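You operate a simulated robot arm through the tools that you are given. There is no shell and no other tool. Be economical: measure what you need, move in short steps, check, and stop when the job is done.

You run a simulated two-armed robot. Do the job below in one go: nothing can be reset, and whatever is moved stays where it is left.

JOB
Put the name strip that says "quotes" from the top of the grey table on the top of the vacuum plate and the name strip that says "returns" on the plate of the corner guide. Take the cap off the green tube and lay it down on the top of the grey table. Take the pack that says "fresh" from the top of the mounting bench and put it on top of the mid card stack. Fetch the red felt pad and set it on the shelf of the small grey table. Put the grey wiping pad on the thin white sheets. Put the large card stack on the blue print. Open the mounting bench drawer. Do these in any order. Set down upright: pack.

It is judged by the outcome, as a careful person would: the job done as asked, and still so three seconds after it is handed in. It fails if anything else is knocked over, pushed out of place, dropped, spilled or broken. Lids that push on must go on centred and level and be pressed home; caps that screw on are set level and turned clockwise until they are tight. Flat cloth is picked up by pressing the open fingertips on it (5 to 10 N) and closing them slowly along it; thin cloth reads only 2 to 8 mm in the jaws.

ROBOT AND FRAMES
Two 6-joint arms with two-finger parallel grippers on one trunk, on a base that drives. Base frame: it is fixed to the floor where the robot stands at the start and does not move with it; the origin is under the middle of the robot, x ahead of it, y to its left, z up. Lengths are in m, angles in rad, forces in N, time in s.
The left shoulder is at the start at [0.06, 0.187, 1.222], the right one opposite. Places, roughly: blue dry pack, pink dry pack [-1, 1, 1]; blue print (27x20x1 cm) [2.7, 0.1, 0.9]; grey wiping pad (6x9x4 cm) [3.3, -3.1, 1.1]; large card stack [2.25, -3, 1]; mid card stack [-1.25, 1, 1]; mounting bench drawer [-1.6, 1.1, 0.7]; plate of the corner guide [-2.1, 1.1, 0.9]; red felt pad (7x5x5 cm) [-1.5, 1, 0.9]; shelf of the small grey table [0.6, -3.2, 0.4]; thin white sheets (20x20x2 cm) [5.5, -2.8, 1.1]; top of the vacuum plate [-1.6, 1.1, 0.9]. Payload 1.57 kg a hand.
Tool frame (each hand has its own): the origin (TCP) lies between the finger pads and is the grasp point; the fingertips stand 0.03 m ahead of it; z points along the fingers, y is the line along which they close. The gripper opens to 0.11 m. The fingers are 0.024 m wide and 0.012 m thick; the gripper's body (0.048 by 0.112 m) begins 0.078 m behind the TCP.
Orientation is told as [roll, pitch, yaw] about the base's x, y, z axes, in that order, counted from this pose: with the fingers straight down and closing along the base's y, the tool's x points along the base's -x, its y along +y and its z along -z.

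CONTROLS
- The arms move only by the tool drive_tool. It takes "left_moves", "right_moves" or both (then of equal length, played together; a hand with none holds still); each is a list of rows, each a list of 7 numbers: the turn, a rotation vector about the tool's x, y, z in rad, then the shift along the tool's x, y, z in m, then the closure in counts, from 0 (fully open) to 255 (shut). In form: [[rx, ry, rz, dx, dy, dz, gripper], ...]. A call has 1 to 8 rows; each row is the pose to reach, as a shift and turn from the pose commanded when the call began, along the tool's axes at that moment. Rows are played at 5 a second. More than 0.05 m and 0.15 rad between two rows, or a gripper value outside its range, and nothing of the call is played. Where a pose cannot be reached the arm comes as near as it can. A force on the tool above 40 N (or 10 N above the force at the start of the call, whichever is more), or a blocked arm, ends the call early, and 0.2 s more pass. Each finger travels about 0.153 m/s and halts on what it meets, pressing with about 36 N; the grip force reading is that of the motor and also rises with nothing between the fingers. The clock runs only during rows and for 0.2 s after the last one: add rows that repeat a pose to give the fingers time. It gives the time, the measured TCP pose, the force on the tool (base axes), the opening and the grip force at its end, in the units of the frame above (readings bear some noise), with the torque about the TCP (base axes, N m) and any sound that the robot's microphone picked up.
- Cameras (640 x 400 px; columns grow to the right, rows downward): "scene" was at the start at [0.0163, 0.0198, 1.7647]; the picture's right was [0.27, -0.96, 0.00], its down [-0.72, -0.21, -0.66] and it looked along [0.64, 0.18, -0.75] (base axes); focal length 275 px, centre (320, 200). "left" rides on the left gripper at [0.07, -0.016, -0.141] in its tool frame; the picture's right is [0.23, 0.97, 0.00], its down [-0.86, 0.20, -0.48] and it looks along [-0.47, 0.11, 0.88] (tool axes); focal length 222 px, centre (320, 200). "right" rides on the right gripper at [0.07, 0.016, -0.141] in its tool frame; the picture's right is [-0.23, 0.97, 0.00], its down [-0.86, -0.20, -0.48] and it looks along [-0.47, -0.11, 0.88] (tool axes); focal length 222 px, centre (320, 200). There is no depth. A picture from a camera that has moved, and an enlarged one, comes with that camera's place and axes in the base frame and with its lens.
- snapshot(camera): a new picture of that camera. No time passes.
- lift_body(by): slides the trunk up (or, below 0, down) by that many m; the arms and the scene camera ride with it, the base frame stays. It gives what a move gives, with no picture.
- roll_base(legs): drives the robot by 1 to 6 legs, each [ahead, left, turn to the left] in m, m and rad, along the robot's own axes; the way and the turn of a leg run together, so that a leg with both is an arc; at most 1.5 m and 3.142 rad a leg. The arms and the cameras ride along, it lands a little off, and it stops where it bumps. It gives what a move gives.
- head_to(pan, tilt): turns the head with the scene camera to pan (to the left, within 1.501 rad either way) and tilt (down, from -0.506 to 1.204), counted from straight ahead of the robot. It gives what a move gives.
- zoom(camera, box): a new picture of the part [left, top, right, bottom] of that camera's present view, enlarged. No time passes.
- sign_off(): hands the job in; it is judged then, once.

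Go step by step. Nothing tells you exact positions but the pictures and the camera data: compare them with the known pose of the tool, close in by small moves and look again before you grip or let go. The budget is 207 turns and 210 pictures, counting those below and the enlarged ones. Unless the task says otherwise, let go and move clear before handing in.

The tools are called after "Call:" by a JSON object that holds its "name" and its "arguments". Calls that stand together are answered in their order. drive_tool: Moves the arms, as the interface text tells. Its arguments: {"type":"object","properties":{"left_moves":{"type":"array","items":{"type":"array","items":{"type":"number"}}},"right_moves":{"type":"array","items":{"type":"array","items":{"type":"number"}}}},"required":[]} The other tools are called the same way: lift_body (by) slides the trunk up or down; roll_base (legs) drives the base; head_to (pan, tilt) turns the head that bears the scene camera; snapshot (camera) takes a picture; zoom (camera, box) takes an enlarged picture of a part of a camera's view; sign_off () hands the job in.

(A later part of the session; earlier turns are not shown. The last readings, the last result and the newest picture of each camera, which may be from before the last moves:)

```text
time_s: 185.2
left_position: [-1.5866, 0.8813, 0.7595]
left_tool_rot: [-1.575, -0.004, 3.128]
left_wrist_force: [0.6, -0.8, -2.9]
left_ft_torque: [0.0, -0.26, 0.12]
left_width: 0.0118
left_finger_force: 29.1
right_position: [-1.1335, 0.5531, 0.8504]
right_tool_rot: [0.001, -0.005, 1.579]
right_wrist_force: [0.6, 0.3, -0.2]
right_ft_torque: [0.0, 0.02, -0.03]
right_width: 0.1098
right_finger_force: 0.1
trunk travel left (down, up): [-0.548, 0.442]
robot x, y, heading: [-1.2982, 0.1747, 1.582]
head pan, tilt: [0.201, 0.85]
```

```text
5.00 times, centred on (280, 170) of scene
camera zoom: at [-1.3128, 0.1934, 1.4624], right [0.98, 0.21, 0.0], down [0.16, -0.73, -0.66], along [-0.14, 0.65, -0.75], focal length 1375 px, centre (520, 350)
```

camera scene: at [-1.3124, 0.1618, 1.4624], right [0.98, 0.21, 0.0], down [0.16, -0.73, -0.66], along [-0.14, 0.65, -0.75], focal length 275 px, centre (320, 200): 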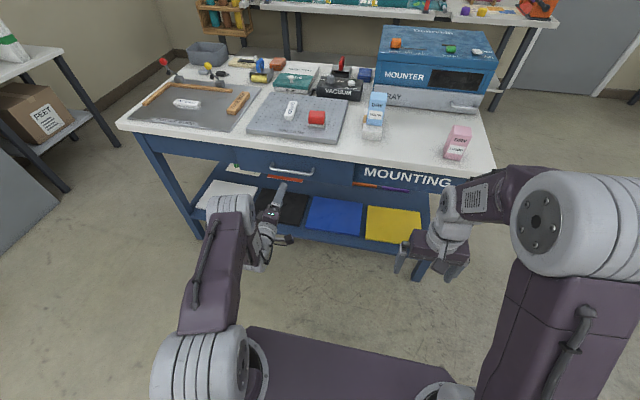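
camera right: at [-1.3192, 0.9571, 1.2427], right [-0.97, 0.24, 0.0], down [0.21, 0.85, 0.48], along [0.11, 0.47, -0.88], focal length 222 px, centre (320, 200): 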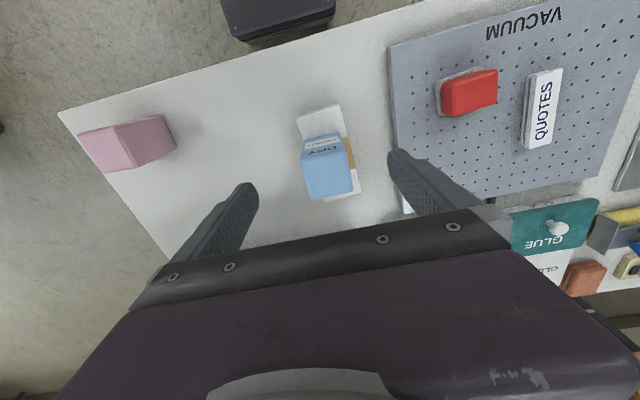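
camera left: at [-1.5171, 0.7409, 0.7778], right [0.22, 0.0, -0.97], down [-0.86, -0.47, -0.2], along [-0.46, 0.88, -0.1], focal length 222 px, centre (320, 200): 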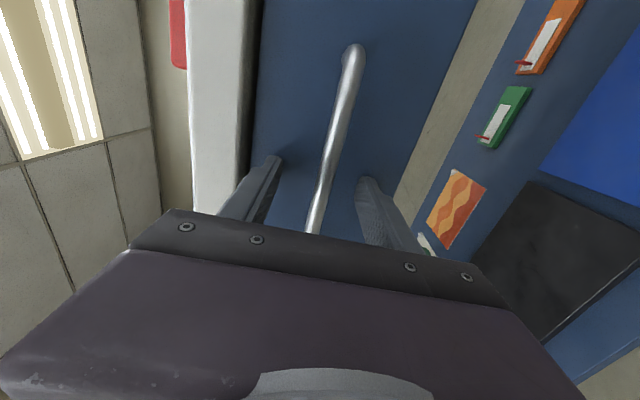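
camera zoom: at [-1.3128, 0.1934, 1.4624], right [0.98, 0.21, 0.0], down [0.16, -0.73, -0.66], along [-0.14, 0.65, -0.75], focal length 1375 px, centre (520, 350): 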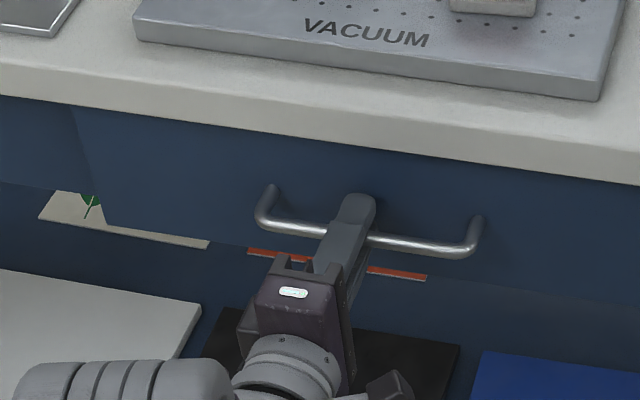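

Bar gripped (12 mm). Pull by backing the base.

Call:
{"name": "roll_base", "arguments": {"legs": [[-0.12, 0, 0]]}}

Call:
{"name": "snapshot", "arguments": {"camera": "scene"}}

```text
time_s: 186.4
left_position: [-1.5865, 0.7609, 0.7602]
left_tool_rot: [-1.576, -0.004, 3.133]
left_wrist_force: [5.8, 0.2, -6.7]
left_ft_torque: [0.08, -0.25, 0.13]
left_width: 0.0119
left_finger_force: 28.9
right_position: [-1.1321, 0.4364, 0.8518]
right_tool_rot: [0.002, -0.006, 1.584]
right_wrist_force: [-0.5, -0.2, 0.0]
right_ft_torque: [-0.02, -0.03, 0.0]
right_width: 0.1103
right_finger_force: 0.0
trunk travel left (down, up): [-0.548, 0.442]
robot x, y, heading: [-1.3005, 0.0556, 1.587]
head pan, tilt: [0.201, 0.85]
```

```text
103 pictures are left
camera scene: at [-1.3109, 0.075, 1.4624], right [0.98, 0.21, 0.0], down [0.16, -0.73, -0.66], along [-0.14, 0.65, -0.75], focal length 275 px, centre (320, 200)
```

scene: 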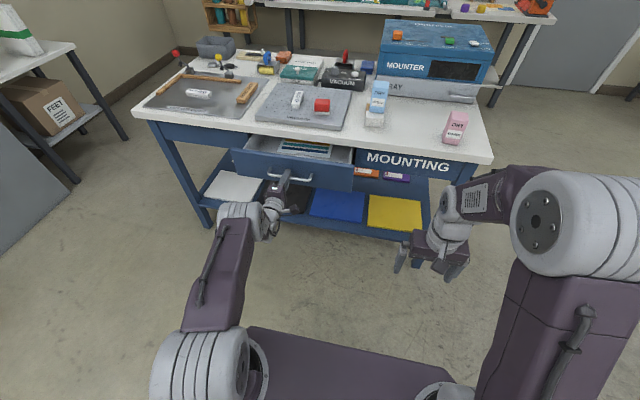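

The drawer slides out. Pull further.

Call:
{"name": "roll_base", "arguments": {"legs": [[-0.12, 0, 0]]}}

Call:
{"name": "snapshot", "arguments": {"camera": "scene"}}

```text
time_s: 187.7
left_position: [-1.5857, 0.6378, 0.7604]
left_tool_rot: [-1.573, -0.002, 3.133]
left_wrist_force: [-8.2, 0.3, -1.1]
left_ft_torque: [0.12, -0.08, 0.62]
left_width: 0.0119
left_finger_force: 29.1
right_position: [-1.1321, 0.3151, 0.8519]
right_tool_rot: [0.0, -0.006, 1.587]
right_wrist_force: [0.0, -0.7, -0.1]
right_ft_torque: [0.01, 0.0, 0.03]
right_width: 0.1103
right_finger_force: 0.1
trunk travel left (down, up): [-0.548, 0.442]
robot x, y, heading: [-1.2963, -0.0598, 1.584]
head pan, tilt: [0.201, 0.85]
```

```text
102 pictures are left
camera scene: at [-1.3112, -0.0478, 1.4625], right [0.98, 0.21, 0.0], down [0.16, -0.73, -0.66], along [-0.14, 0.65, -0.75], focal length 275 px, centre (320, 200)
```

scene: 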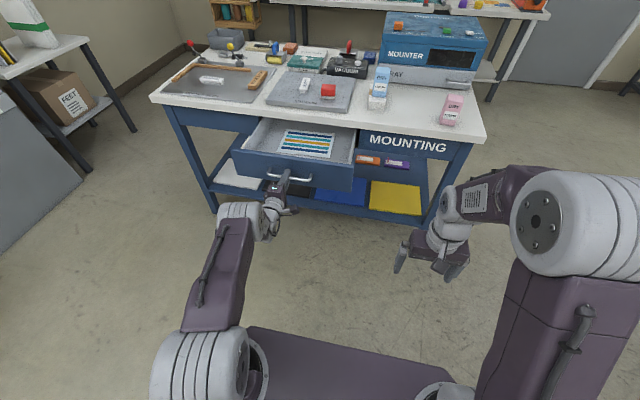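

Call:
{"name": "roll_base", "arguments": {"legs": [[-0.05, 0, 0]]}}

```text
time_s: 188.6
left_position: [-1.5857, 0.5888, 0.7593]
left_tool_rot: [-1.574, -0.003, 3.136]
left_wrist_force: [-9.1, 0.0, 0.3]
left_ft_torque: [0.02, 0.0, 0.76]
left_width: 0.0117
left_finger_force: 29.6
right_position: [-1.1315, 0.2639, 0.8523]
right_tool_rot: [0.001, -0.007, 1.584]
right_wrist_force: [0.2, -0.7, 0.1]
right_ft_torque: [0.07, 0.03, -0.03]
right_width: 0.1099
right_finger_force: 0.1
trunk travel left (down, up): [-0.548, 0.442]
robot x, y, heading: [-1.2993, -0.1081, 1.58]
head pan, tilt: [0.201, 0.85]
```

Opened about 29 cm. Release the handle and back away.

Call:
{"name": "drive_tool", "arguments": {"left_moves": [[0, 0, 0, 0, 0, 0, 220], [0, 0, 0, 0, 0, 0, 190], [0, 0, 0, 0, 0, 0, 150], [0, 0, 0, 0, 0, 0, 110]]}}

Call:
{"name": "roll_base", "arguments": {"legs": [[-0.15, 0, 0]]}}

Call:
{"name": "snapshot", "arguments": {"camera": "scene"}}

```text
time_s: 189.6
left_position: [-1.5856, 0.5898, 0.7593]
left_tool_rot: [-1.573, -0.003, 3.136]
left_wrist_force: [0.1, 0.2, 0.1]
left_ft_torque: [0.01, 0.01, 0.01]
left_width: 0.0627
left_finger_force: 0.1
right_position: [-1.131, 0.266, 0.8514]
right_tool_rot: [0.001, -0.006, 1.585]
right_wrist_force: [0.5, -0.3, -0.9]
right_ft_torque: [0.02, 0.01, -0.03]
right_width: 0.1098
right_finger_force: 0.1
trunk travel left (down, up): [-0.548, 0.442]
robot x, y, heading: [-1.2906, -0.114, 1.588]
head pan, tilt: [0.201, 0.85]
```

```text
time_s: 191.0
left_position: [-1.5832, 0.4384, 0.76]
left_tool_rot: [-1.572, -0.003, 3.136]
left_wrist_force: [-0.4, 0.2, 0.0]
left_ft_torque: [0.0, -0.02, -0.02]
left_width: 0.0626
left_finger_force: 0.1
right_position: [-1.1293, 0.1141, 0.8517]
right_tool_rot: [0.003, -0.005, 1.583]
right_wrist_force: [-0.2, -0.9, 0.6]
right_ft_torque: [0.02, 0.03, -0.02]
right_width: 0.1102
right_finger_force: 0.1
trunk travel left (down, up): [-0.548, 0.442]
robot x, y, heading: [-1.2928, -0.2606, 1.583]
head pan, tilt: [0.201, 0.85]
```

```text
101 pictures are left
camera scene: at [-1.307, -0.2478, 1.4624], right [0.98, 0.21, 0.0], down [0.16, -0.73, -0.66], along [-0.14, 0.65, -0.75], focal length 275 px, centre (320, 200)
```

scene: 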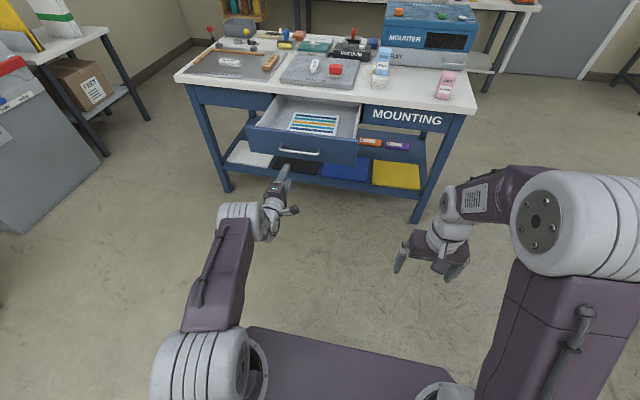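

Drawer is open. Next fetch the red pad with the left hand: raise the trunk and tip the left hand down again.

Call:
{"name": "lift_body", "arguments": {"by": 0.3}}

Call:
{"name": "drive_tool", "arguments": {"left_moves": [[-0.15, 0, 0, 0, 0, 0, 0], [-0.3, 0, 0, 0, 0, 0, 0], [-0.45, 0, 0, 0, 0, 0, 0], [-0.6, 0, 0, 0, 0, 0, 0], [-0.75, 0, 0, 0, 0, 0, 0], [-0.9, 0, 0, 0, 0, 0, 0], [-1.05, 0, 0, 0, 0, 0, 0], [-1.2, 0, 0, 0, 0, 0, 0]]}}

Call:
{"name": "drive_tool", "arguments": {"left_moves": [[-0.15, 0, 0, 0, 0, 0, 0], [-0.3, 0, 0, 0, 0, 0, 0], [-0.37, 0, 0, 0, 0, 0, 0], [-0.37, 0, 0, 0, 0, 0, 0]]}}

Call:
{"name": "snapshot", "arguments": {"camera": "scene"}}

```text
time_s: 194.0
left_position: [-1.5833, 0.4397, 1.058]
left_tool_rot: [-1.572, -0.004, 3.137]
left_wrist_force: [0.6, -1.0, -0.6]
left_ft_torque: [-0.01, 0.0, 0.03]
left_width: 0.0626
left_finger_force: 0.0
right_position: [-1.1285, 0.1142, 1.1511]
right_tool_rot: [0.002, -0.007, 1.583]
right_wrist_force: [0.1, 0.6, -0.1]
right_ft_torque: [0.01, 0.04, 0.01]
right_width: 0.1101
right_finger_force: 0.0
trunk travel left (down, up): [-0.848, 0.142]
robot x, y, heading: [-1.2936, -0.2614, 1.586]
head pan, tilt: [0.201, 0.85]
```

```text
time_s: 195.8
left_position: [-1.5805, 0.4139, 1.0605]
left_tool_rot: [-0.372, -0.003, 3.137]
left_wrist_force: [-0.6, 0.1, 1.0]
left_ft_torque: [-0.02, -0.01, -0.02]
left_width: 0.1099
left_finger_force: 0.0
left hand out of reach, approached as far as the arm can: row 6, 8
right_position: [-1.1284, 0.1135, 1.1512]
right_tool_rot: [0.001, -0.007, 1.584]
right_wrist_force: [-0.2, 0.6, 0.1]
right_ft_torque: [-0.01, 0.02, 0.01]
right_width: 0.1099
right_finger_force: 0.0
trunk travel left (down, up): [-0.848, 0.142]
robot x, y, heading: [-1.2892, -0.2646, 1.582]
head pan, tilt: [0.201, 0.85]
```

```text
time_s: 196.8
left_position: [-1.5637, 0.3318, 1.0622]
left_tool_rot: [-0.001, -0.003, 3.136]
left_wrist_force: [-0.6, -0.3, 1.0]
left_ft_torque: [0.04, 0.0, -0.01]
left_width: 0.1101
left_finger_force: 0.0
left hand out of reach, approached as far as the arm can: row 1, 2, 3, 4
right_position: [-1.1282, 0.1135, 1.1516]
right_tool_rot: [0.003, -0.004, 1.584]
right_wrist_force: [0.7, 0.4, 0.6]
right_ft_torque: [0.0, -0.01, 0.01]
right_width: 0.1099
right_finger_force: 0.0
trunk travel left (down, up): [-0.848, 0.142]
robot x, y, heading: [-1.2949, -0.2594, 1.582]
head pan, tilt: [0.201, 0.85]
```

```text
100 pictures are left
camera scene: at [-1.3072, -0.2457, 1.7624], right [0.98, 0.21, 0.0], down [0.16, -0.73, -0.66], along [-0.14, 0.64, -0.75], focal length 275 px, centre (320, 200)
```

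scene: 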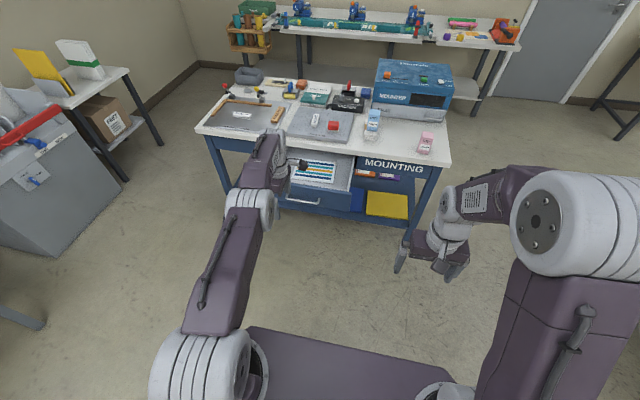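

Call:
{"name": "drive_tool", "arguments": {"left_moves": [[0, 0, 0, 0, 0.03, -0.03, 0], [0, 0, 0, 0, 0.06, -0.06, 0], [0, 0, 0, 0, 0.1, -0.09, 0], [0, 0, 0, 0, 0.14, -0.1, 0], [0, 0, 0, 0, 0.17, -0.1, 0]]}}

Call:
{"name": "roll_base", "arguments": {"legs": [[0, -0.22, 0], [0.74, 0, 0]]}}

Call:
{"name": "snapshot", "arguments": {"camera": "scene"}}

Call:
{"name": "snapshot", "arguments": {"camera": "left"}}

```text
time_s: 198.0
left_position: [-1.5651, 0.1581, 1.1668]
left_tool_rot: [-0.003, -0.004, 3.134]
left_wrist_force: [0.5, 0.7, -0.4]
left_ft_torque: [0.02, 0.0, 0.04]
left_width: 0.1103
left_finger_force: 0.0
right_position: [-1.1274, 0.1133, 1.1513]
right_tool_rot: [0.002, -0.006, 1.582]
right_wrist_force: [-0.5, 0.3, -0.2]
right_ft_torque: [0.02, -0.01, 0.0]
right_width: 0.1101
right_finger_force: 0.1
trunk travel left (down, up): [-0.848, 0.142]
robot x, y, heading: [-1.2932, -0.2616, 1.586]
head pan, tilt: [0.201, 0.85]
```

```text
time_s: 203.4
left_position: [-1.3549, 0.9268, 1.1675]
left_tool_rot: [-0.003, -0.004, 3.14]
left_wrist_force: [-0.5, 0.2, 0.4]
left_ft_torque: [-0.01, 0.01, 0.01]
left_width: 0.1105
left_finger_force: 0.1
right_position: [-0.9184, 0.8834, 1.1518]
right_tool_rot: [0.002, -0.005, 1.587]
right_wrist_force: [0.5, 0.0, -0.1]
right_ft_torque: [0.02, 0.0, -0.02]
right_width: 0.1101
right_finger_force: 0.0
trunk travel left (down, up): [-0.848, 0.142]
robot x, y, heading: [-1.0802, 0.5072, 1.592]
head pan, tilt: [0.201, 0.85]
```

```text
99 pictures are left
camera scene: at [-1.0956, 0.5216, 1.7624], right [0.98, 0.22, 0.0], down [0.16, -0.73, -0.66], along [-0.14, 0.65, -0.75], focal length 275 px, centre (320, 200)
```

scene: 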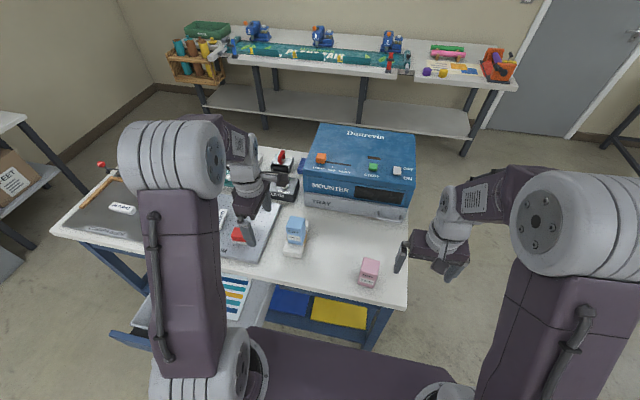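

```text
98 pictures are left
camera left: at [-1.2845, 0.9427, 1.3098], right [0.22, -0.97, 0.0], down [-0.85, -0.2, 0.48], along [-0.47, -0.11, -0.88], focal length 222 px, centre (320, 200)
```

left: 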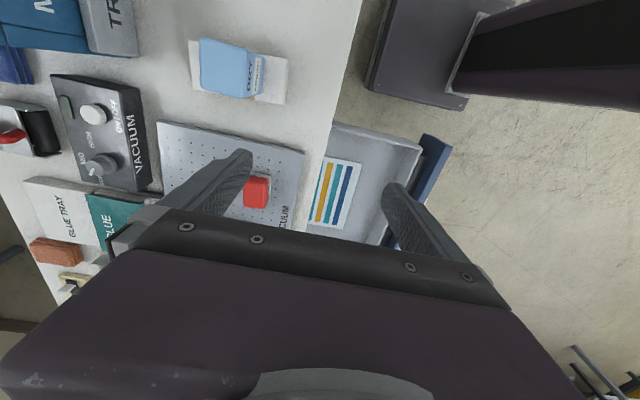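

Pad is at about (−1.50, 1.015). Move over it.

Call:
{"name": "drive_tool", "arguments": {"left_moves": [[0, 0, 0, -0.035, -0.02, 0, 0], [0, 0, 0, -0.07, -0.042, 0, 0], [0, 0, 0, -0.108, -0.065, 0.03, 0], [0, 0, 0, -0.145, -0.087, 0.06, 0], [0, 0, 0, -0.145, -0.087, 0.1, 0], [0, 0, 0, -0.145, -0.087, 0.13, 0]]}}

Call:
{"name": "snapshot", "arguments": {"camera": "left"}}

```text
refused: row 3 steps farther than a row can; nothing moved
```

```text
97 pictures are left
camera left: at [-1.2845, 0.9427, 1.3098], right [0.22, -0.97, 0.0], down [-0.85, -0.2, 0.48], along [-0.47, -0.11, -0.88], focal length 222 px, centre (320, 200)
```

left: 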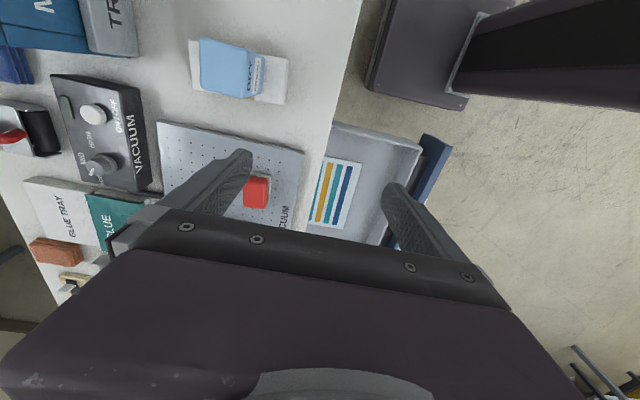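

Call:
{"name": "drive_tool", "arguments": {"left_moves": [[0, 0, 0, -0.036, -0.021, 0, 0], [0, 0, 0, -0.072, -0.043, 0, 0], [0, 0, 0, -0.108, -0.065, 0.01, 0], [0, 0, 0, -0.145, -0.087, 0.02, 0], [0, 0, 0, -0.145, -0.087, 0.06, 0], [0, 0, 0, -0.145, -0.087, 0.1, 0], [0, 0, 0, -0.145, -0.087, 0.13, 0]]}}

Call:
{"name": "snapshot", "arguments": {"camera": "left"}}

```text
time_s: 205.0
left_position: [-1.5, 1.0158, 1.0368]
left_tool_rot: [-0.003, -0.002, 3.141]
left_wrist_force: [-1.2, 0.6, 0.4]
left_ft_torque: [0.02, -0.01, 0.01]
left_width: 0.11
left_finger_force: 0.0
right_position: [-0.9196, 0.886, 1.1508]
right_tool_rot: [0.0, -0.003, 1.588]
right_wrist_force: [-0.5, -0.1, 0.0]
right_ft_torque: [0.01, 0.01, 0.01]
right_width: 0.1098
right_finger_force: 0.2
trunk travel left (down, up): [-0.848, 0.142]
robot x, y, heading: [-1.0767, 0.5102, 1.589]
head pan, tilt: [0.201, 0.85]
```

```text
96 pictures are left
camera left: at [-1.4294, 1.0321, 1.1794], right [0.22, -0.97, 0.0], down [-0.85, -0.2, 0.48], along [-0.47, -0.11, -0.88], focal length 222 px, centre (320, 200)
```

left: 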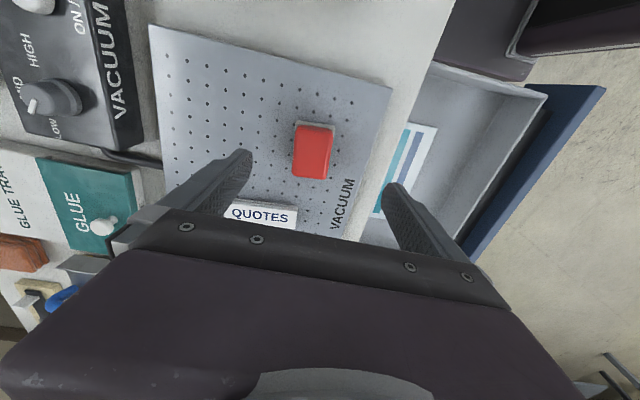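

Centred. Descend and grip the pad.

Call:
{"name": "drive_tool", "arguments": {"left_moves": [[0, 0, 0, 0, -0.007, 0.04, 0], [0, 0, 0, 0, -0.007, 0.08, 0], [0, 0, 0, 0, -0.007, 0.105, 0], [0, 0, 0, 0, -0.007, 0.115, 0], [0, 0, 0, 0, -0.007, 0.115, 60], [0, 0, 0, 0, -0.007, 0.115, 95], [0, 0, 0, 0, -0.007, 0.115, 130], [0, 0, 0, 0, -0.007, 0.115, 150]]}}

Call:
{"name": "drive_tool", "arguments": {"left_moves": [[0, 0, 0, 0, 0, 0, 170], [0, 0, 0, 0, 0, 0, 170]]}}

Call:
{"name": "snapshot", "arguments": {"camera": "left"}}

```text
time_s: 206.8
left_position: [-1.5017, 1.0232, 0.9238]
left_tool_rot: [-0.003, -0.004, 3.14]
left_wrist_force: [0.5, -0.3, 1.0]
left_ft_torque: [0.01, -0.01, 0.0]
left_width: 0.049
left_finger_force: 35.6
right_position: [-0.9179, 0.8841, 1.1512]
right_tool_rot: [0.001, -0.006, 1.588]
right_wrist_force: [0.1, -0.3, 0.3]
right_ft_torque: [0.0, 0.05, 0.0]
right_width: 0.1101
right_finger_force: 0.1
trunk travel left (down, up): [-0.848, 0.142]
robot x, y, heading: [-1.0798, 0.5036, 1.588]
head pan, tilt: [0.201, 0.85]
```

```text
time_s: 207.4
left_position: [-1.5025, 1.0221, 0.9229]
left_tool_rot: [-0.003, -0.003, 3.141]
left_wrist_force: [0.1, -0.6, 0.1]
left_ft_torque: [0.01, -0.01, 0.02]
left_width: 0.049
left_finger_force: 35.7
right_position: [-0.9174, 0.885, 1.1513]
right_tool_rot: [0.0, -0.007, 1.585]
right_wrist_force: [-1.2, -0.3, -0.7]
right_ft_torque: [-0.01, 0.0, 0.01]
right_width: 0.1101
right_finger_force: 0.1
trunk travel left (down, up): [-0.848, 0.142]
robot x, y, heading: [-1.08, 0.5094, 1.591]
head pan, tilt: [0.201, 0.85]
```

```text
95 pictures are left
camera left: at [-1.4314, 1.0388, 1.0663], right [0.22, -0.97, 0.0], down [-0.85, -0.2, 0.48], along [-0.47, -0.11, -0.88], focal length 222 px, centre (320, 200)
```

left: 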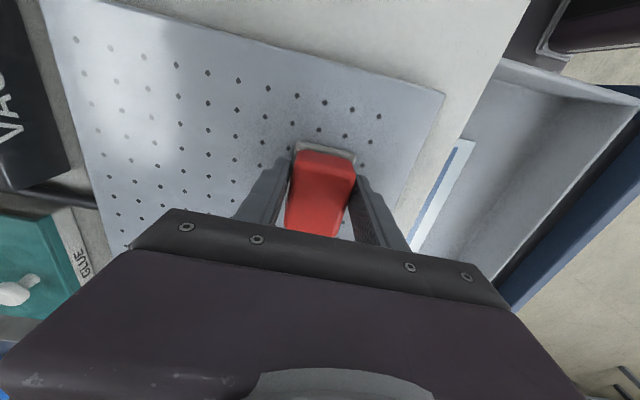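

Gripped (49 mm). Lift, retract, back away from the bench.

Call:
{"name": "drive_tool", "arguments": {"left_moves": [[0, 0, 0, 0, 0, -0.045, 175], [0, 0, 0, 0, 0, -0.09, 175], [0, 0, 0, 0, 0, -0.135, 175], [0, 0, 0, 0, 0, -0.18, 175], [0, 0, 0, 0.02, 0.03, -0.21, 175], [0, 0, 0, 0.04, 0.065, -0.22, 175], [0, 0, 0, 0.06, 0.1, -0.22, 175], [0, 0, 0, 0.08, 0.135, -0.22, 175]]}}

Call:
{"name": "roll_base", "arguments": {"legs": [[-0.5, 0, 0]]}}

Call:
{"name": "snapshot", "arguments": {"camera": "scene"}}

Call:
{"name": "head_to", "arguments": {"pan": -1.5, "tilt": 0.5}}

Call:
{"name": "snapshot", "arguments": {"camera": "scene"}}

```text
time_s: 209.2
left_position: [-1.4175, 0.8866, 1.1435]
left_tool_rot: [-0.003, -0.003, 3.141]
left_wrist_force: [1.1, -0.3, -1.2]
left_ft_torque: [0.01, 0.01, 0.03]
left_width: 0.0489
left_finger_force: 35.5
right_position: [-0.9178, 0.8821, 1.1504]
right_tool_rot: [0.002, -0.006, 1.587]
right_wrist_force: [0.6, -0.2, 0.9]
right_ft_torque: [0.02, 0.04, -0.02]
right_width: 0.11
right_finger_force: 0.1
trunk travel left (down, up): [-0.848, 0.142]
robot x, y, heading: [-1.079, 0.5072, 1.589]
head pan, tilt: [0.201, 0.85]
```

```text
time_s: 212.2
left_position: [-1.4117, 0.3777, 1.1404]
left_tool_rot: [-0.001, -0.003, -3.132]
left_wrist_force: [-0.1, -0.5, -1.1]
left_ft_torque: [0.02, 0.0, 0.05]
left_width: 0.049
left_finger_force: 36.0
right_position: [-0.911, 0.3809, 1.1506]
right_tool_rot: [0.002, -0.003, 1.598]
right_wrist_force: [0.4, 0.2, -0.7]
right_ft_torque: [-0.03, -0.01, 0.03]
right_width: 0.1099
right_finger_force: 0.0
trunk travel left (down, up): [-0.848, 0.142]
robot x, y, heading: [-1.0698, 0.001, 1.601]
head pan, tilt: [0.201, 0.85]
```

```text
94 pictures are left
camera scene: at [-1.0846, 0.0176, 1.7624], right [0.97, 0.23, 0.0], down [0.17, -0.73, -0.66], along [-0.15, 0.64, -0.75], focal length 275 px, centre (320, 200)
```

scene: 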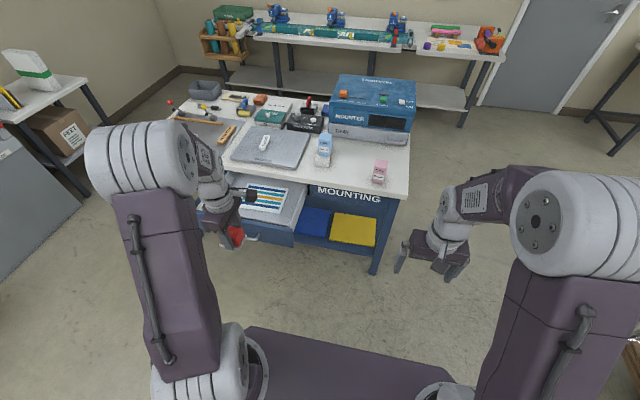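

```text
time_s: 213.9
left_position: [-1.4112, 0.3761, 1.142]
left_tool_rot: [-0.002, -0.003, -3.134]
left_wrist_force: [0.3, 0.3, -1.1]
left_ft_torque: [0.01, 0.0, 0.02]
left_width: 0.0491
left_finger_force: 36.1
right_position: [-0.9107, 0.3794, 1.1511]
right_tool_rot: [0.001, -0.006, 1.599]
right_wrist_force: [-0.3, 0.9, -0.5]
right_ft_torque: [0.02, 0.05, 0.0]
right_width: 0.1103
right_finger_force: 0.1
trunk travel left (down, up): [-0.848, 0.142]
robot x, y, heading: [-1.0726, 0.0007, 1.603]
head pan, tilt: [-1.499, 0.499]
```

```text
93 pictures are left
camera scene: at [-0.9763, -0.0512, 1.7924], right [0.1, -0.99, 0.0], down [-0.48, -0.05, -0.88], along [0.87, 0.09, -0.48], focal length 275 px, centre (320, 200)
```

scene: 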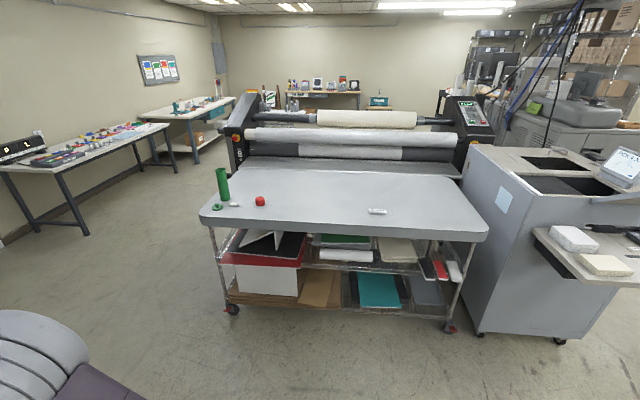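

Everything on both tables looks right. Now drive towards the small grey table at (0.6, −3.2), first to an open spot to look.

Call:
{"name": "roll_base", "arguments": {"legs": [[-0.3, 0, 0], [0, 0, -3.14], [1.4, 0.45, -0.03]]}}

Call:
{"name": "head_to", "arguments": {"pan": 0.6, "tilt": 0.45}}

Call:
{"name": "snapshot", "arguments": {"camera": "scene"}}

Call:
{"name": "head_to", "arguments": {"pan": 0, "tilt": 0.45}}

Call:
{"name": "snapshot", "arguments": {"camera": "scene"}}

```text
time_s: 230.1
left_position: [-0.2011, -2.0317, 1.1431]
left_tool_rot: [-0.001, -0.004, 0.004]
left_wrist_force: [0.2, -0.2, -0.5]
left_ft_torque: [-0.02, -0.01, -0.01]
left_width: 0.0491
left_finger_force: 35.8
right_position: [-0.7028, -2.0294, 1.151]
right_tool_rot: [0.003, -0.004, -1.546]
right_wrist_force: [-0.7, -1.2, 0.6]
right_ft_torque: [-0.02, -0.01, 0.0]
right_width: 0.11
right_finger_force: 0.1
trunk travel left (down, up): [-0.848, 0.142]
robot x, y, heading: [-0.5435, -1.6545, -1.548]
head pan, tilt: [-1.499, 0.499]
```

```text
time_s: 232.1
left_position: [-0.2005, -2.03, 1.1414]
left_tool_rot: [-0.003, -0.004, 0.005]
left_wrist_force: [0.5, 0.0, -0.6]
left_ft_torque: [0.01, -0.01, -0.02]
left_width: 0.0492
left_finger_force: 36.1
right_position: [-0.7017, -2.0311, 1.1512]
right_tool_rot: [0.003, -0.007, -1.545]
right_wrist_force: [0.1, 0.0, -0.3]
right_ft_torque: [-0.03, -0.02, 0.01]
right_width: 0.1099
right_finger_force: 0.1
trunk travel left (down, up): [-0.848, 0.142]
robot x, y, heading: [-0.5414, -1.6549, -1.551]
head pan, tilt: [0.6, 0.45]
```

```text
92 pictures are left
camera scene: at [-0.4892, -1.67, 1.7969], right [-0.81, -0.58, 0.0], down [-0.25, 0.35, -0.9], along [0.53, -0.73, -0.44], focal length 275 px, centre (320, 200)
```

scene: 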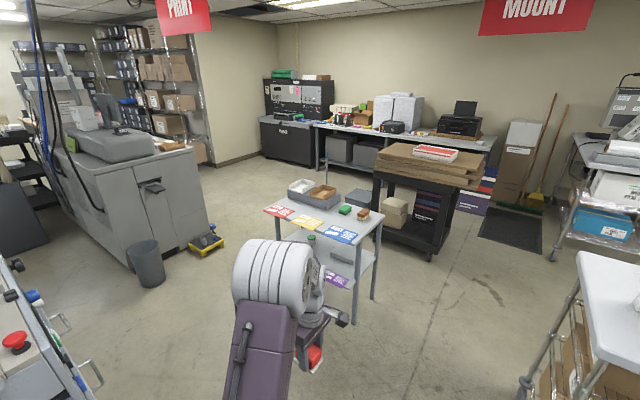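

```text
time_s: 233.1
left_position: [-0.2013, -2.0299, 1.142]
left_tool_rot: [-0.001, -0.004, 0.005]
left_wrist_force: [-0.2, -0.9, -0.5]
left_ft_torque: [0.01, 0.03, 0.01]
left_width: 0.0492
left_finger_force: 36.7
right_position: [-0.7024, -2.03, 1.1502]
right_tool_rot: [0.002, -0.006, -1.548]
right_wrist_force: [0.4, -0.3, -0.5]
right_ft_torque: [-0.01, -0.01, 0.01]
right_width: 0.1098
right_finger_force: 0.1
trunk travel left (down, up): [-0.848, 0.142]
robot x, y, heading: [-0.5402, -1.6532, -1.548]
head pan, tilt: [0.0, 0.45]
```

```text
91 pictures are left
camera scene: at [-0.5405, -1.6871, 1.7969], right [-1.0, -0.02, 0.0], down [-0.01, 0.44, -0.9], along [0.02, -0.9, -0.44], focal length 275 px, centre (320, 200)
```

scene: 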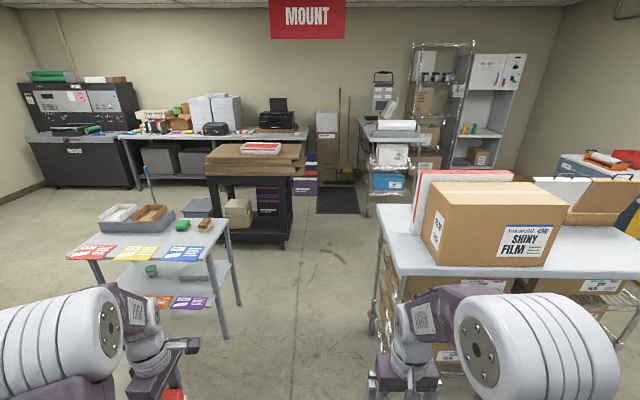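

The small grey table's long side faces me (north). Zoom on its shelf.

Call:
{"name": "zoom", "arguments": {"camera": "scene", "box": [50, 190, 250, 340]}}

```text
2.67 times, centred on (150, 265) of scene
camera zoom: at [-0.5405, -1.6871, 1.7969], right [-1.0, -0.02, 0.0], down [-0.01, 0.44, -0.9], along [0.02, -0.9, -0.44], focal length 733 px, centre (773, 27)
```

zoom: 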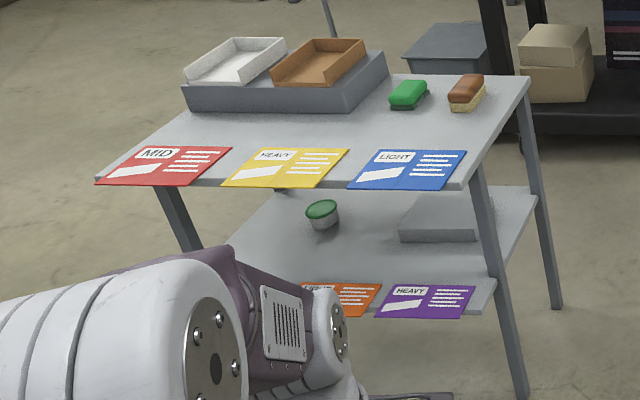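

The shelf's front edge is near y −3.0 with cards lying on its west half. I'll move north of the table and look at its east half.

Call:
{"name": "roll_base", "arguments": {"legs": [[0.72, 0, -0.02], [0, 1.0, 0]]}}

Call:
{"name": "lift_body", "arguments": {"by": -0.35}}

Call:
{"name": "head_to", "arguments": {"pan": 0.15, "tilt": 0.75}}

Call:
{"name": "snapshot", "arguments": {"camera": "scene"}}

```text
time_s: 241.8
left_position: [0.8058, -2.7548, 1.1414]
left_tool_rot: [0.0, -0.004, -0.025]
left_wrist_force: [0.5, 0.0, -0.6]
left_ft_torque: [-0.02, 0.0, -0.03]
left_width: 0.0488
left_finger_force: 36.0
right_position: [0.3064, -2.7403, 1.1508]
right_tool_rot: [0.001, -0.005, -1.575]
right_wrist_force: [-0.5, -0.2, 0.2]
right_ft_torque: [0.03, 0.0, -0.01]
right_width: 0.11
right_finger_force: 0.1
trunk travel left (down, up): [-0.848, 0.142]
robot x, y, heading: [0.473, -2.3684, -1.577]
head pan, tilt: [0.0, 0.45]
```

```text
time_s: 245.2
left_position: [0.8069, -2.7549, 0.7912]
left_tool_rot: [-0.001, -0.005, -0.025]
left_wrist_force: [0.1, -0.3, -0.5]
left_ft_torque: [-0.02, 0.01, 0.0]
left_width: 0.0487
left_finger_force: 36.2
right_position: [0.3056, -2.7409, 0.8004]
right_tool_rot: [0.001, -0.006, -1.576]
right_wrist_force: [0.1, 0.1, -0.4]
right_ft_torque: [0.0, 0.0, 0.02]
right_width: 0.1099
right_finger_force: 0.0
trunk travel left (down, up): [-0.498, 0.492]
robot x, y, heading: [0.4784, -2.3696, -1.578]
head pan, tilt: [0.0, 0.45]
```

```text
time_s: 246.0
left_position: [0.8072, -2.7564, 0.792]
left_tool_rot: [-0.002, -0.003, -0.026]
left_wrist_force: [0.0, 1.0, -0.3]
left_ft_torque: [0.0, -0.01, 0.01]
left_width: 0.049
left_finger_force: 36.0
right_position: [0.3067, -2.7407, 0.8017]
right_tool_rot: [0.002, -0.004, -1.575]
right_wrist_force: [0.4, 0.0, 0.8]
right_ft_torque: [0.0, -0.01, -0.01]
right_width: 0.1102
right_finger_force: 0.1
trunk travel left (down, up): [-0.498, 0.492]
robot x, y, heading: [0.4737, -2.3734, -1.576]
head pan, tilt: [0.15, 0.75]
```

```text
89 pictures are left
camera scene: at [0.4899, -2.3928, 1.4205], right [-0.99, -0.14, 0.0], down [-0.1, 0.67, -0.73], along [0.11, -0.72, -0.68], focal length 275 px, centre (320, 200)
```

scene: 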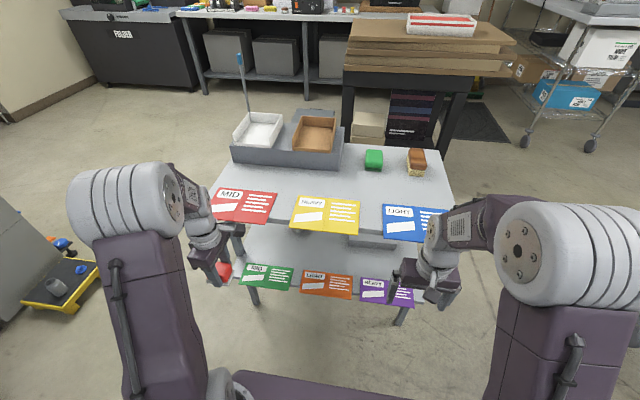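

Cards occupy the shelf's front strip, so I'll set the pad just behind them at about (0.68, −3.11). Turn the left hand by 90° first.

Call:
{"name": "drive_tool", "arguments": {"left_moves": [[0, 0, 0.15, 0, 0, 0, 175], [0, 0, 0.3, 0, 0, 0, 175], [0, 0, 0.45, 0, 0, 0, 175], [0, 0, 0.6, 0, 0, 0, 175], [0, 0, 0.75, 0, 0, 0, 175], [0, 0, 0.9, 0, 0, 0, 175], [0, 0, 1.05, 0, 0, 0, 175], [0, 0, 1.2, 0, 0, 0, 175]]}}

Call:
{"name": "drive_tool", "arguments": {"left_moves": [[0, 0, 0.15, 0, 0, 0.0, 175], [0, 0, 0.3, 0, 0, 0, 175], [0, 0, 0.35, 0, 0, 0, 175], [0, 0, 0.35, 0, 0, 0, 175]]}}

Call:
{"name": "drive_tool", "arguments": {"left_moves": [[0, -0.12, 0, 0, -0.02, 0.04, 175], [0, -0.24, 0, 0, -0.04, 0.08, 175], [0, -0.36, 0, 0, -0.06, 0.12, 175], [0, -0.48, 0, 0, -0.08, 0.16, 175], [0, -0.6, 0, 0, -0.1, 0.2, 175], [0, -0.61, 0, 0, -0.12, 0.24, 175], [0, -0.61, 0, 0, -0.125, 0.28, 175], [0, -0.61, 0, 0, -0.125, 0.29, 175]]}}

Call:
{"name": "snapshot", "arguments": {"camera": "scene"}}

Call:
{"name": "snapshot", "arguments": {"camera": "left"}}

```text
time_s: 247.8
left_position: [0.8057, -2.7552, 0.7904]
left_tool_rot: [0.002, -0.002, -1.229]
left_wrist_force: [0.3, -0.7, -1.0]
left_ft_torque: [-0.02, -0.01, -0.01]
left_width: 0.0488
left_finger_force: 36.2
right_position: [0.3063, -2.7422, 0.8003]
right_tool_rot: [0.001, -0.005, -1.577]
right_wrist_force: [0.0, -0.5, 0.4]
right_ft_torque: [-0.01, -0.06, -0.01]
right_width: 0.1102
right_finger_force: 0.0
trunk travel left (down, up): [-0.498, 0.492]
robot x, y, heading: [0.4781, -2.3716, -1.576]
head pan, tilt: [0.15, 0.75]
```

```text
time_s: 248.8
left_position: [0.807, -2.7556, 0.792]
left_tool_rot: [0.002, -0.002, -1.577]
left_wrist_force: [-0.5, 0.1, -0.6]
left_ft_torque: [-0.01, 0.02, 0.01]
left_width: 0.0491
left_finger_force: 36.0
right_position: [0.3067, -2.7423, 0.801]
right_tool_rot: [0.0, -0.007, -1.576]
right_wrist_force: [-0.3, -0.1, 0.4]
right_ft_torque: [0.0, 0.02, -0.01]
right_width: 0.1098
right_finger_force: 0.1
trunk travel left (down, up): [-0.498, 0.492]
robot x, y, heading: [0.4788, -2.3697, -1.576]
head pan, tilt: [0.15, 0.75]
```

```text
time_s: 250.6
left_position: [0.6789, -2.8349, 0.5023]
left_tool_rot: [-0.143, -0.57, -1.504]
left_wrist_force: [-0.2, 0.4, -0.7]
left_ft_torque: [0.01, 0.01, 0.01]
left_width: 0.043
left_finger_force: 35.7
left hand out of reach, approached as far as the arm can: row 2, 3, 4, 5, 6, 7, 8
right_position: [0.3054, -2.7413, 0.8013]
right_tool_rot: [0.002, -0.005, -1.576]
right_wrist_force: [0.8, -0.1, -0.5]
right_ft_torque: [0.0, -0.02, -0.03]
right_width: 0.1101
right_finger_force: 0.1
trunk travel left (down, up): [-0.498, 0.492]
robot x, y, heading: [0.4776, -2.3676, -1.569]
head pan, tilt: [0.15, 0.75]
```

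```text
88 pictures are left
camera scene: at [0.4901, -2.3922, 1.4205], right [-0.99, -0.14, 0.0], down [-0.1, 0.67, -0.73], along [0.11, -0.72, -0.68], focal length 275 px, centre (320, 200)
```

scene: 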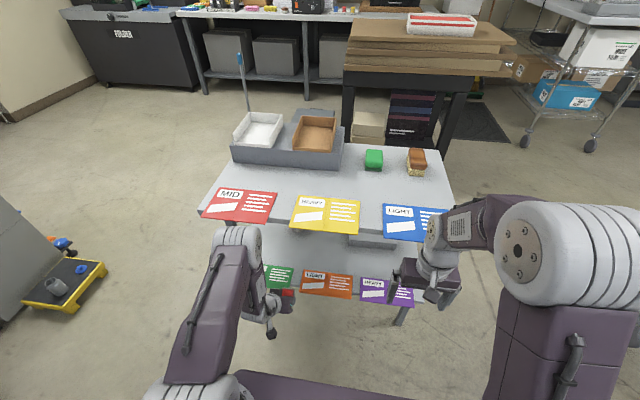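

```text
87 pictures are left
camera left: at [0.6753, -2.6988, 0.5861], right [0.95, 0.18, -0.24], down [0.3, -0.46, 0.84], along [0.04, -0.87, -0.49], focal length 222 px, centre (320, 200)
```

left: 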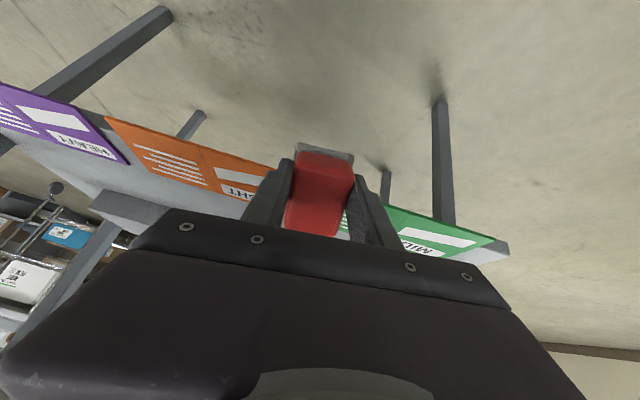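

The shelf is actually at z≈0.46 with its front edge near y −2.89. I'll raise both hands, tilt the left one a bit more, then roll the base in.

Call:
{"name": "drive_tool", "arguments": {"left_moves": [[0, -0.05, 0, -0.01, -0.002, -0.015, 180], [0, -0.1, 0, -0.02, -0.005, -0.03, 180], [0, -0.15, 0, -0.03, -0.007, -0.045, 180], [0, -0.2, 0, -0.038, -0.0084, -0.058, 180], [0, -0.2, 0, -0.038, -0.0084, -0.058, 180], [0, -0.2, 0, -0.038, -0.0084, -0.058, 180]], "right_moves": [[0, 0, 0, 0.03, 0, -0.04, 0], [0, 0, 0, 0.06, 0, -0.08, 0], [0, 0, 0, 0.09, 0, -0.12, 0], [0, 0, 0, 0.12, 0, -0.16, 0], [0, 0, 0, 0.13, 0, -0.2, 0], [0, 0, 0, 0.13, 0, -0.24, 0]]}}

Call:
{"name": "snapshot", "arguments": {"camera": "left"}}

Call:
{"name": "snapshot", "arguments": {"camera": "scene"}}

```text
time_s: 252.0
left_position: [0.6769, -2.8545, 0.5729]
left_tool_rot: [-0.215, -0.754, -1.437]
left_wrist_force: [0.0, 0.4, -0.2]
left_ft_torque: [0.01, 0.0, 0.0]
left_width: 0.0431
left_finger_force: 35.7
left hand out of reach, approached as far as the arm can: row 1, 2, 3, 4, 5, 6
right_position: [0.307, -2.6229, 1.0411]
right_tool_rot: [0.0, -0.003, -1.576]
right_wrist_force: [0.4, 0.3, -0.1]
right_ft_torque: [-0.02, 0.03, 0.0]
right_width: 0.1101
right_finger_force: 0.1
right hand out of reach, approached as far as the arm can: row 5, 6
trunk travel left (down, up): [-0.498, 0.492]
robot x, y, heading: [0.4785, -2.3688, -1.57]
head pan, tilt: [0.15, 0.75]
```

```text
86 pictures are left
camera left: at [0.6714, -2.7057, 0.6311], right [0.94, 0.15, -0.31], down [0.34, -0.29, 0.89], along [0.05, -0.94, -0.32], focal length 222 px, centre (320, 200)
```

left: 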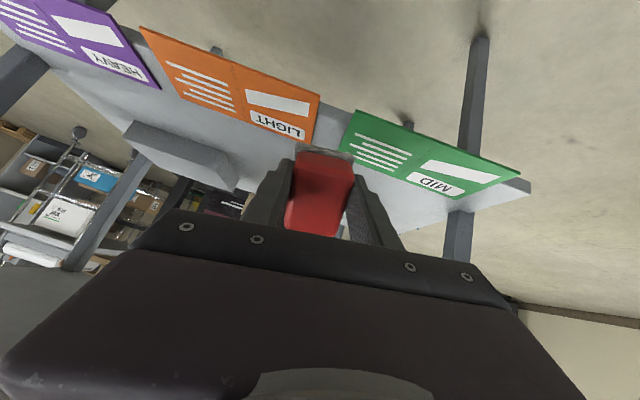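

```text
85 pictures are left
camera scene: at [0.4899, -2.3917, 1.4204], right [-0.99, -0.14, 0.0], down [-0.1, 0.67, -0.73], along [0.11, -0.72, -0.68], focal length 275 px, centre (320, 200)
```

scene: 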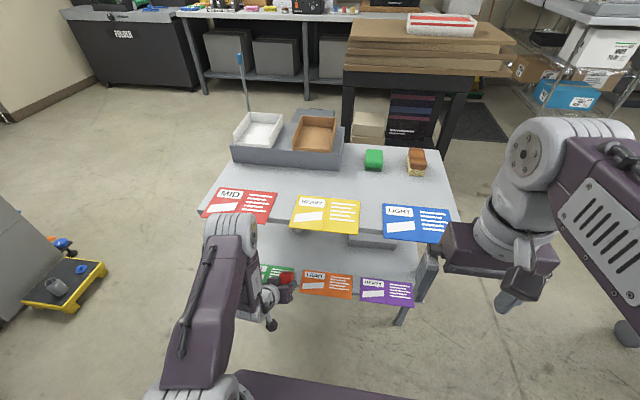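

The forearm would foul the table top from this height. I'll back off, lower the trunk further, and come in level under the top.

Call:
{"name": "roll_base", "arguments": {"legs": [[-0.15, 0, 0]]}}

Call:
{"name": "lift_body", "arguments": {"by": -0.3}}

Call:
{"name": "drive_tool", "arguments": {"left_moves": [[0, 0, 0, -0.027, -0.008, -0.029, 180], [0, 0, 0, -0.054, -0.017, -0.057, 180], [0, 0, 0, -0.081, -0.025, -0.086, 180], [0, 0, 0, -0.108, -0.033, -0.114, 180], [0, 0, 0, -0.135, -0.041, -0.143, 180], [0, 0, 0, -0.162, -0.05, -0.171, 180], [0, 0, 0, -0.189, -0.058, -0.2, 180], [0, 0, 0, -0.2, -0.062, -0.212, 180]]}}

Call:
{"name": "snapshot", "arguments": {"camera": "scene"}}

Call:
{"name": "snapshot", "arguments": {"camera": "left"}}

```text
time_s: 253.4
left_position: [0.6775, -2.7058, 0.5748]
left_tool_rot: [-0.215, -0.754, -1.437]
left_wrist_force: [-0.2, 0.5, -0.7]
left_ft_torque: [0.05, -0.01, -0.01]
left_width: 0.0426
left_finger_force: 36.3
right_position: [0.3091, -2.4747, 1.0409]
right_tool_rot: [0.001, -0.002, -1.575]
right_wrist_force: [0.3, 0.3, 0.5]
right_ft_torque: [-0.03, -0.01, 0.01]
right_width: 0.1099
right_finger_force: 0.0
trunk travel left (down, up): [-0.498, 0.492]
robot x, y, heading: [0.4778, -2.2196, -1.572]
head pan, tilt: [0.15, 0.75]
```

```text
time_s: 256.4
left_position: [0.6781, -2.7059, 0.2725]
left_tool_rot: [-0.216, -0.753, -1.435]
left_wrist_force: [0.1, -0.2, -0.3]
left_ft_torque: [0.0, 0.0, -0.01]
left_width: 0.0432
left_finger_force: 36.2
right_position: [0.3097, -2.4758, 0.7417]
right_tool_rot: [0.001, -0.003, -1.577]
right_wrist_force: [0.8, -0.1, -0.8]
right_ft_torque: [-0.02, 0.0, 0.0]
right_width: 0.1101
right_finger_force: 0.0
trunk travel left (down, up): [-0.198, 0.792]
robot x, y, heading: [0.4788, -2.2203, -1.572]
head pan, tilt: [0.15, 0.75]
```

```text
time_s: 258.2
left_position: [0.6638, -2.7028, 0.5692]
left_tool_rot: [-0.215, -0.753, -1.436]
left_wrist_force: [0.0, -0.2, -0.9]
left_ft_torque: [-0.01, 0.04, 0.01]
left_width: 0.0428
left_finger_force: 35.8
right_position: [0.3094, -2.4761, 0.7404]
right_tool_rot: [-0.001, -0.001, -1.576]
right_wrist_force: [0.0, 0.1, 0.0]
right_ft_torque: [-0.03, -0.04, 0.01]
right_width: 0.1102
right_finger_force: 0.1
trunk travel left (down, up): [-0.198, 0.792]
robot x, y, heading: [0.4763, -2.2198, -1.575]
head pan, tilt: [0.15, 0.75]
```

```text
84 pictures are left
camera scene: at [0.4906, -2.2442, 1.1204], right [-0.99, -0.15, 0.0], down [-0.1, 0.67, -0.73], along [0.11, -0.72, -0.68], focal length 275 px, centre (320, 200)
```

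scene: 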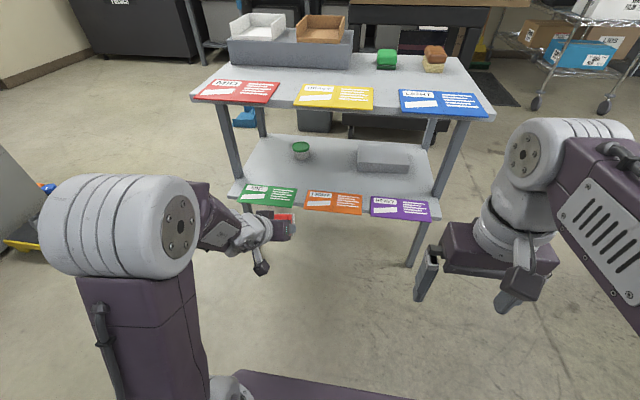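

```text
83 pictures are left
camera left: at [0.6568, -2.5548, 0.6271], right [0.94, 0.15, -0.31], down [0.34, -0.29, 0.89], along [0.05, -0.94, -0.33], focal length 222 px, centre (320, 200)
```

left: 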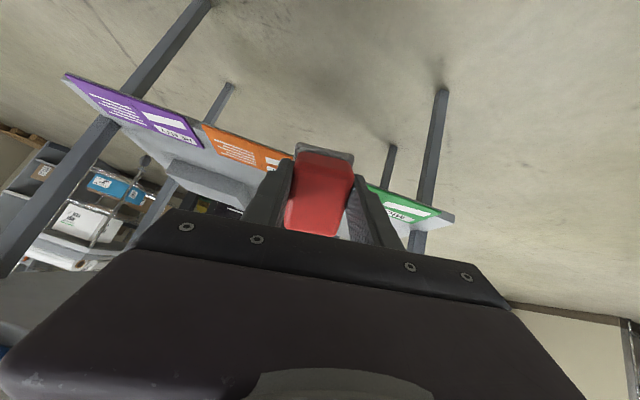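

Now I see the shelf well: free area behind the cards at x≈0.58. Roll in, then reach forward level under the top.

Call:
{"name": "roll_base", "arguments": {"legs": [[0.16, -0.08, 0]]}}

Call:
{"name": "drive_tool", "arguments": {"left_moves": [[-0.028, -0.005, 0.028, -0.005, 0, -0.005, 180], [-0.055, -0.009, 0.055, -0.01, 0, -0.008, 180], [-0.083, -0.014, 0.083, -0.015, 0, -0.01, 180], [-0.111, -0.018, 0.111, -0.03, 0, 0.005, 180], [-0.111, -0.018, 0.111, -0.05, 0, 0.025, 180]]}}

Call:
{"name": "snapshot", "arguments": {"camera": "scene"}}

Call:
{"name": "snapshot", "arguments": {"camera": "left"}}

```text
time_s: 259.7
left_position: [0.5809, -2.8639, 0.5692]
left_tool_rot: [-0.215, -0.751, -1.437]
left_wrist_force: [0.5, 0.0, 0.1]
left_ft_torque: [0.02, 0.01, 0.0]
left_width: 0.043
left_finger_force: 36.4
right_position: [0.2276, -2.6356, 0.7414]
right_tool_rot: [0.001, -0.002, -1.576]
right_wrist_force: [-0.1, -0.1, -0.3]
right_ft_torque: [0.02, -0.01, -0.01]
right_width: 0.1095
right_finger_force: 0.0
trunk travel left (down, up): [-0.198, 0.792]
robot x, y, heading: [0.3947, -2.3795, -1.572]
head pan, tilt: [0.15, 0.75]
```

```text
time_s: 260.9
left_position: [0.5853, -2.918, 0.587]
left_tool_rot: [0.0, -0.78, -1.589]
left_wrist_force: [0.5, 0.7, -0.5]
left_ft_torque: [-0.01, -0.02, 0.0]
left_width: 0.0429
left_finger_force: 35.9
right_position: [0.2293, -2.6347, 0.7411]
right_tool_rot: [0.001, 0.0, -1.577]
right_wrist_force: [-0.2, 0.2, -0.1]
right_ft_torque: [-0.03, -0.01, 0.0]
right_width: 0.11
right_finger_force: 0.0
trunk travel left (down, up): [-0.198, 0.792]
robot x, y, heading: [0.3962, -2.3801, -1.575]
head pan, tilt: [0.15, 0.75]
```

```text
82 pictures are left
camera scene: at [0.4096, -2.4045, 1.1204], right [-0.99, -0.14, 0.0], down [-0.1, 0.68, -0.73], along [0.11, -0.72, -0.68], focal length 275 px, centre (320, 200)
```

scene: 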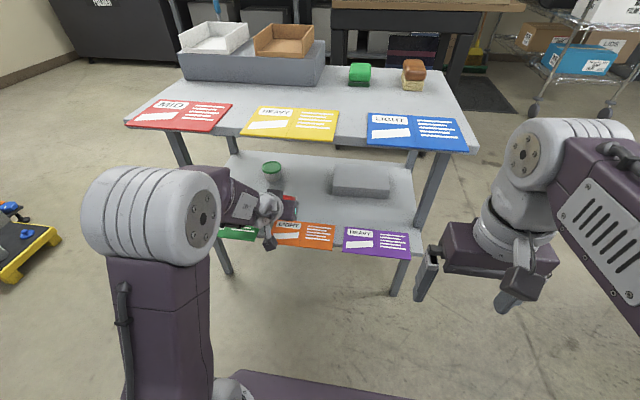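

```text
81 pictures are left
camera left: at [0.5718, -2.7692, 0.6402], right [0.98, 0.14, -0.16], down [0.2, -0.27, 0.94], along [0.09, -0.95, -0.3], focal length 222 px, centre (320, 200)
```

left: 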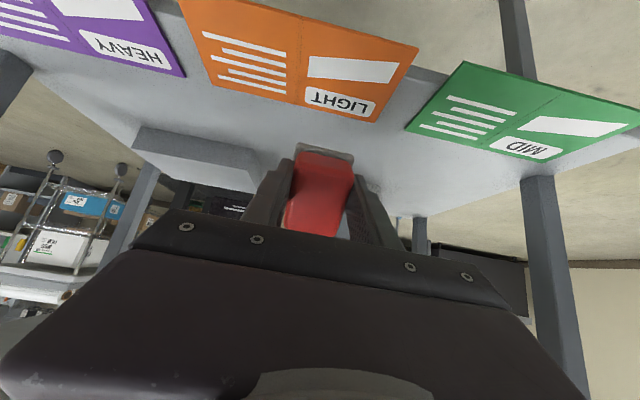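

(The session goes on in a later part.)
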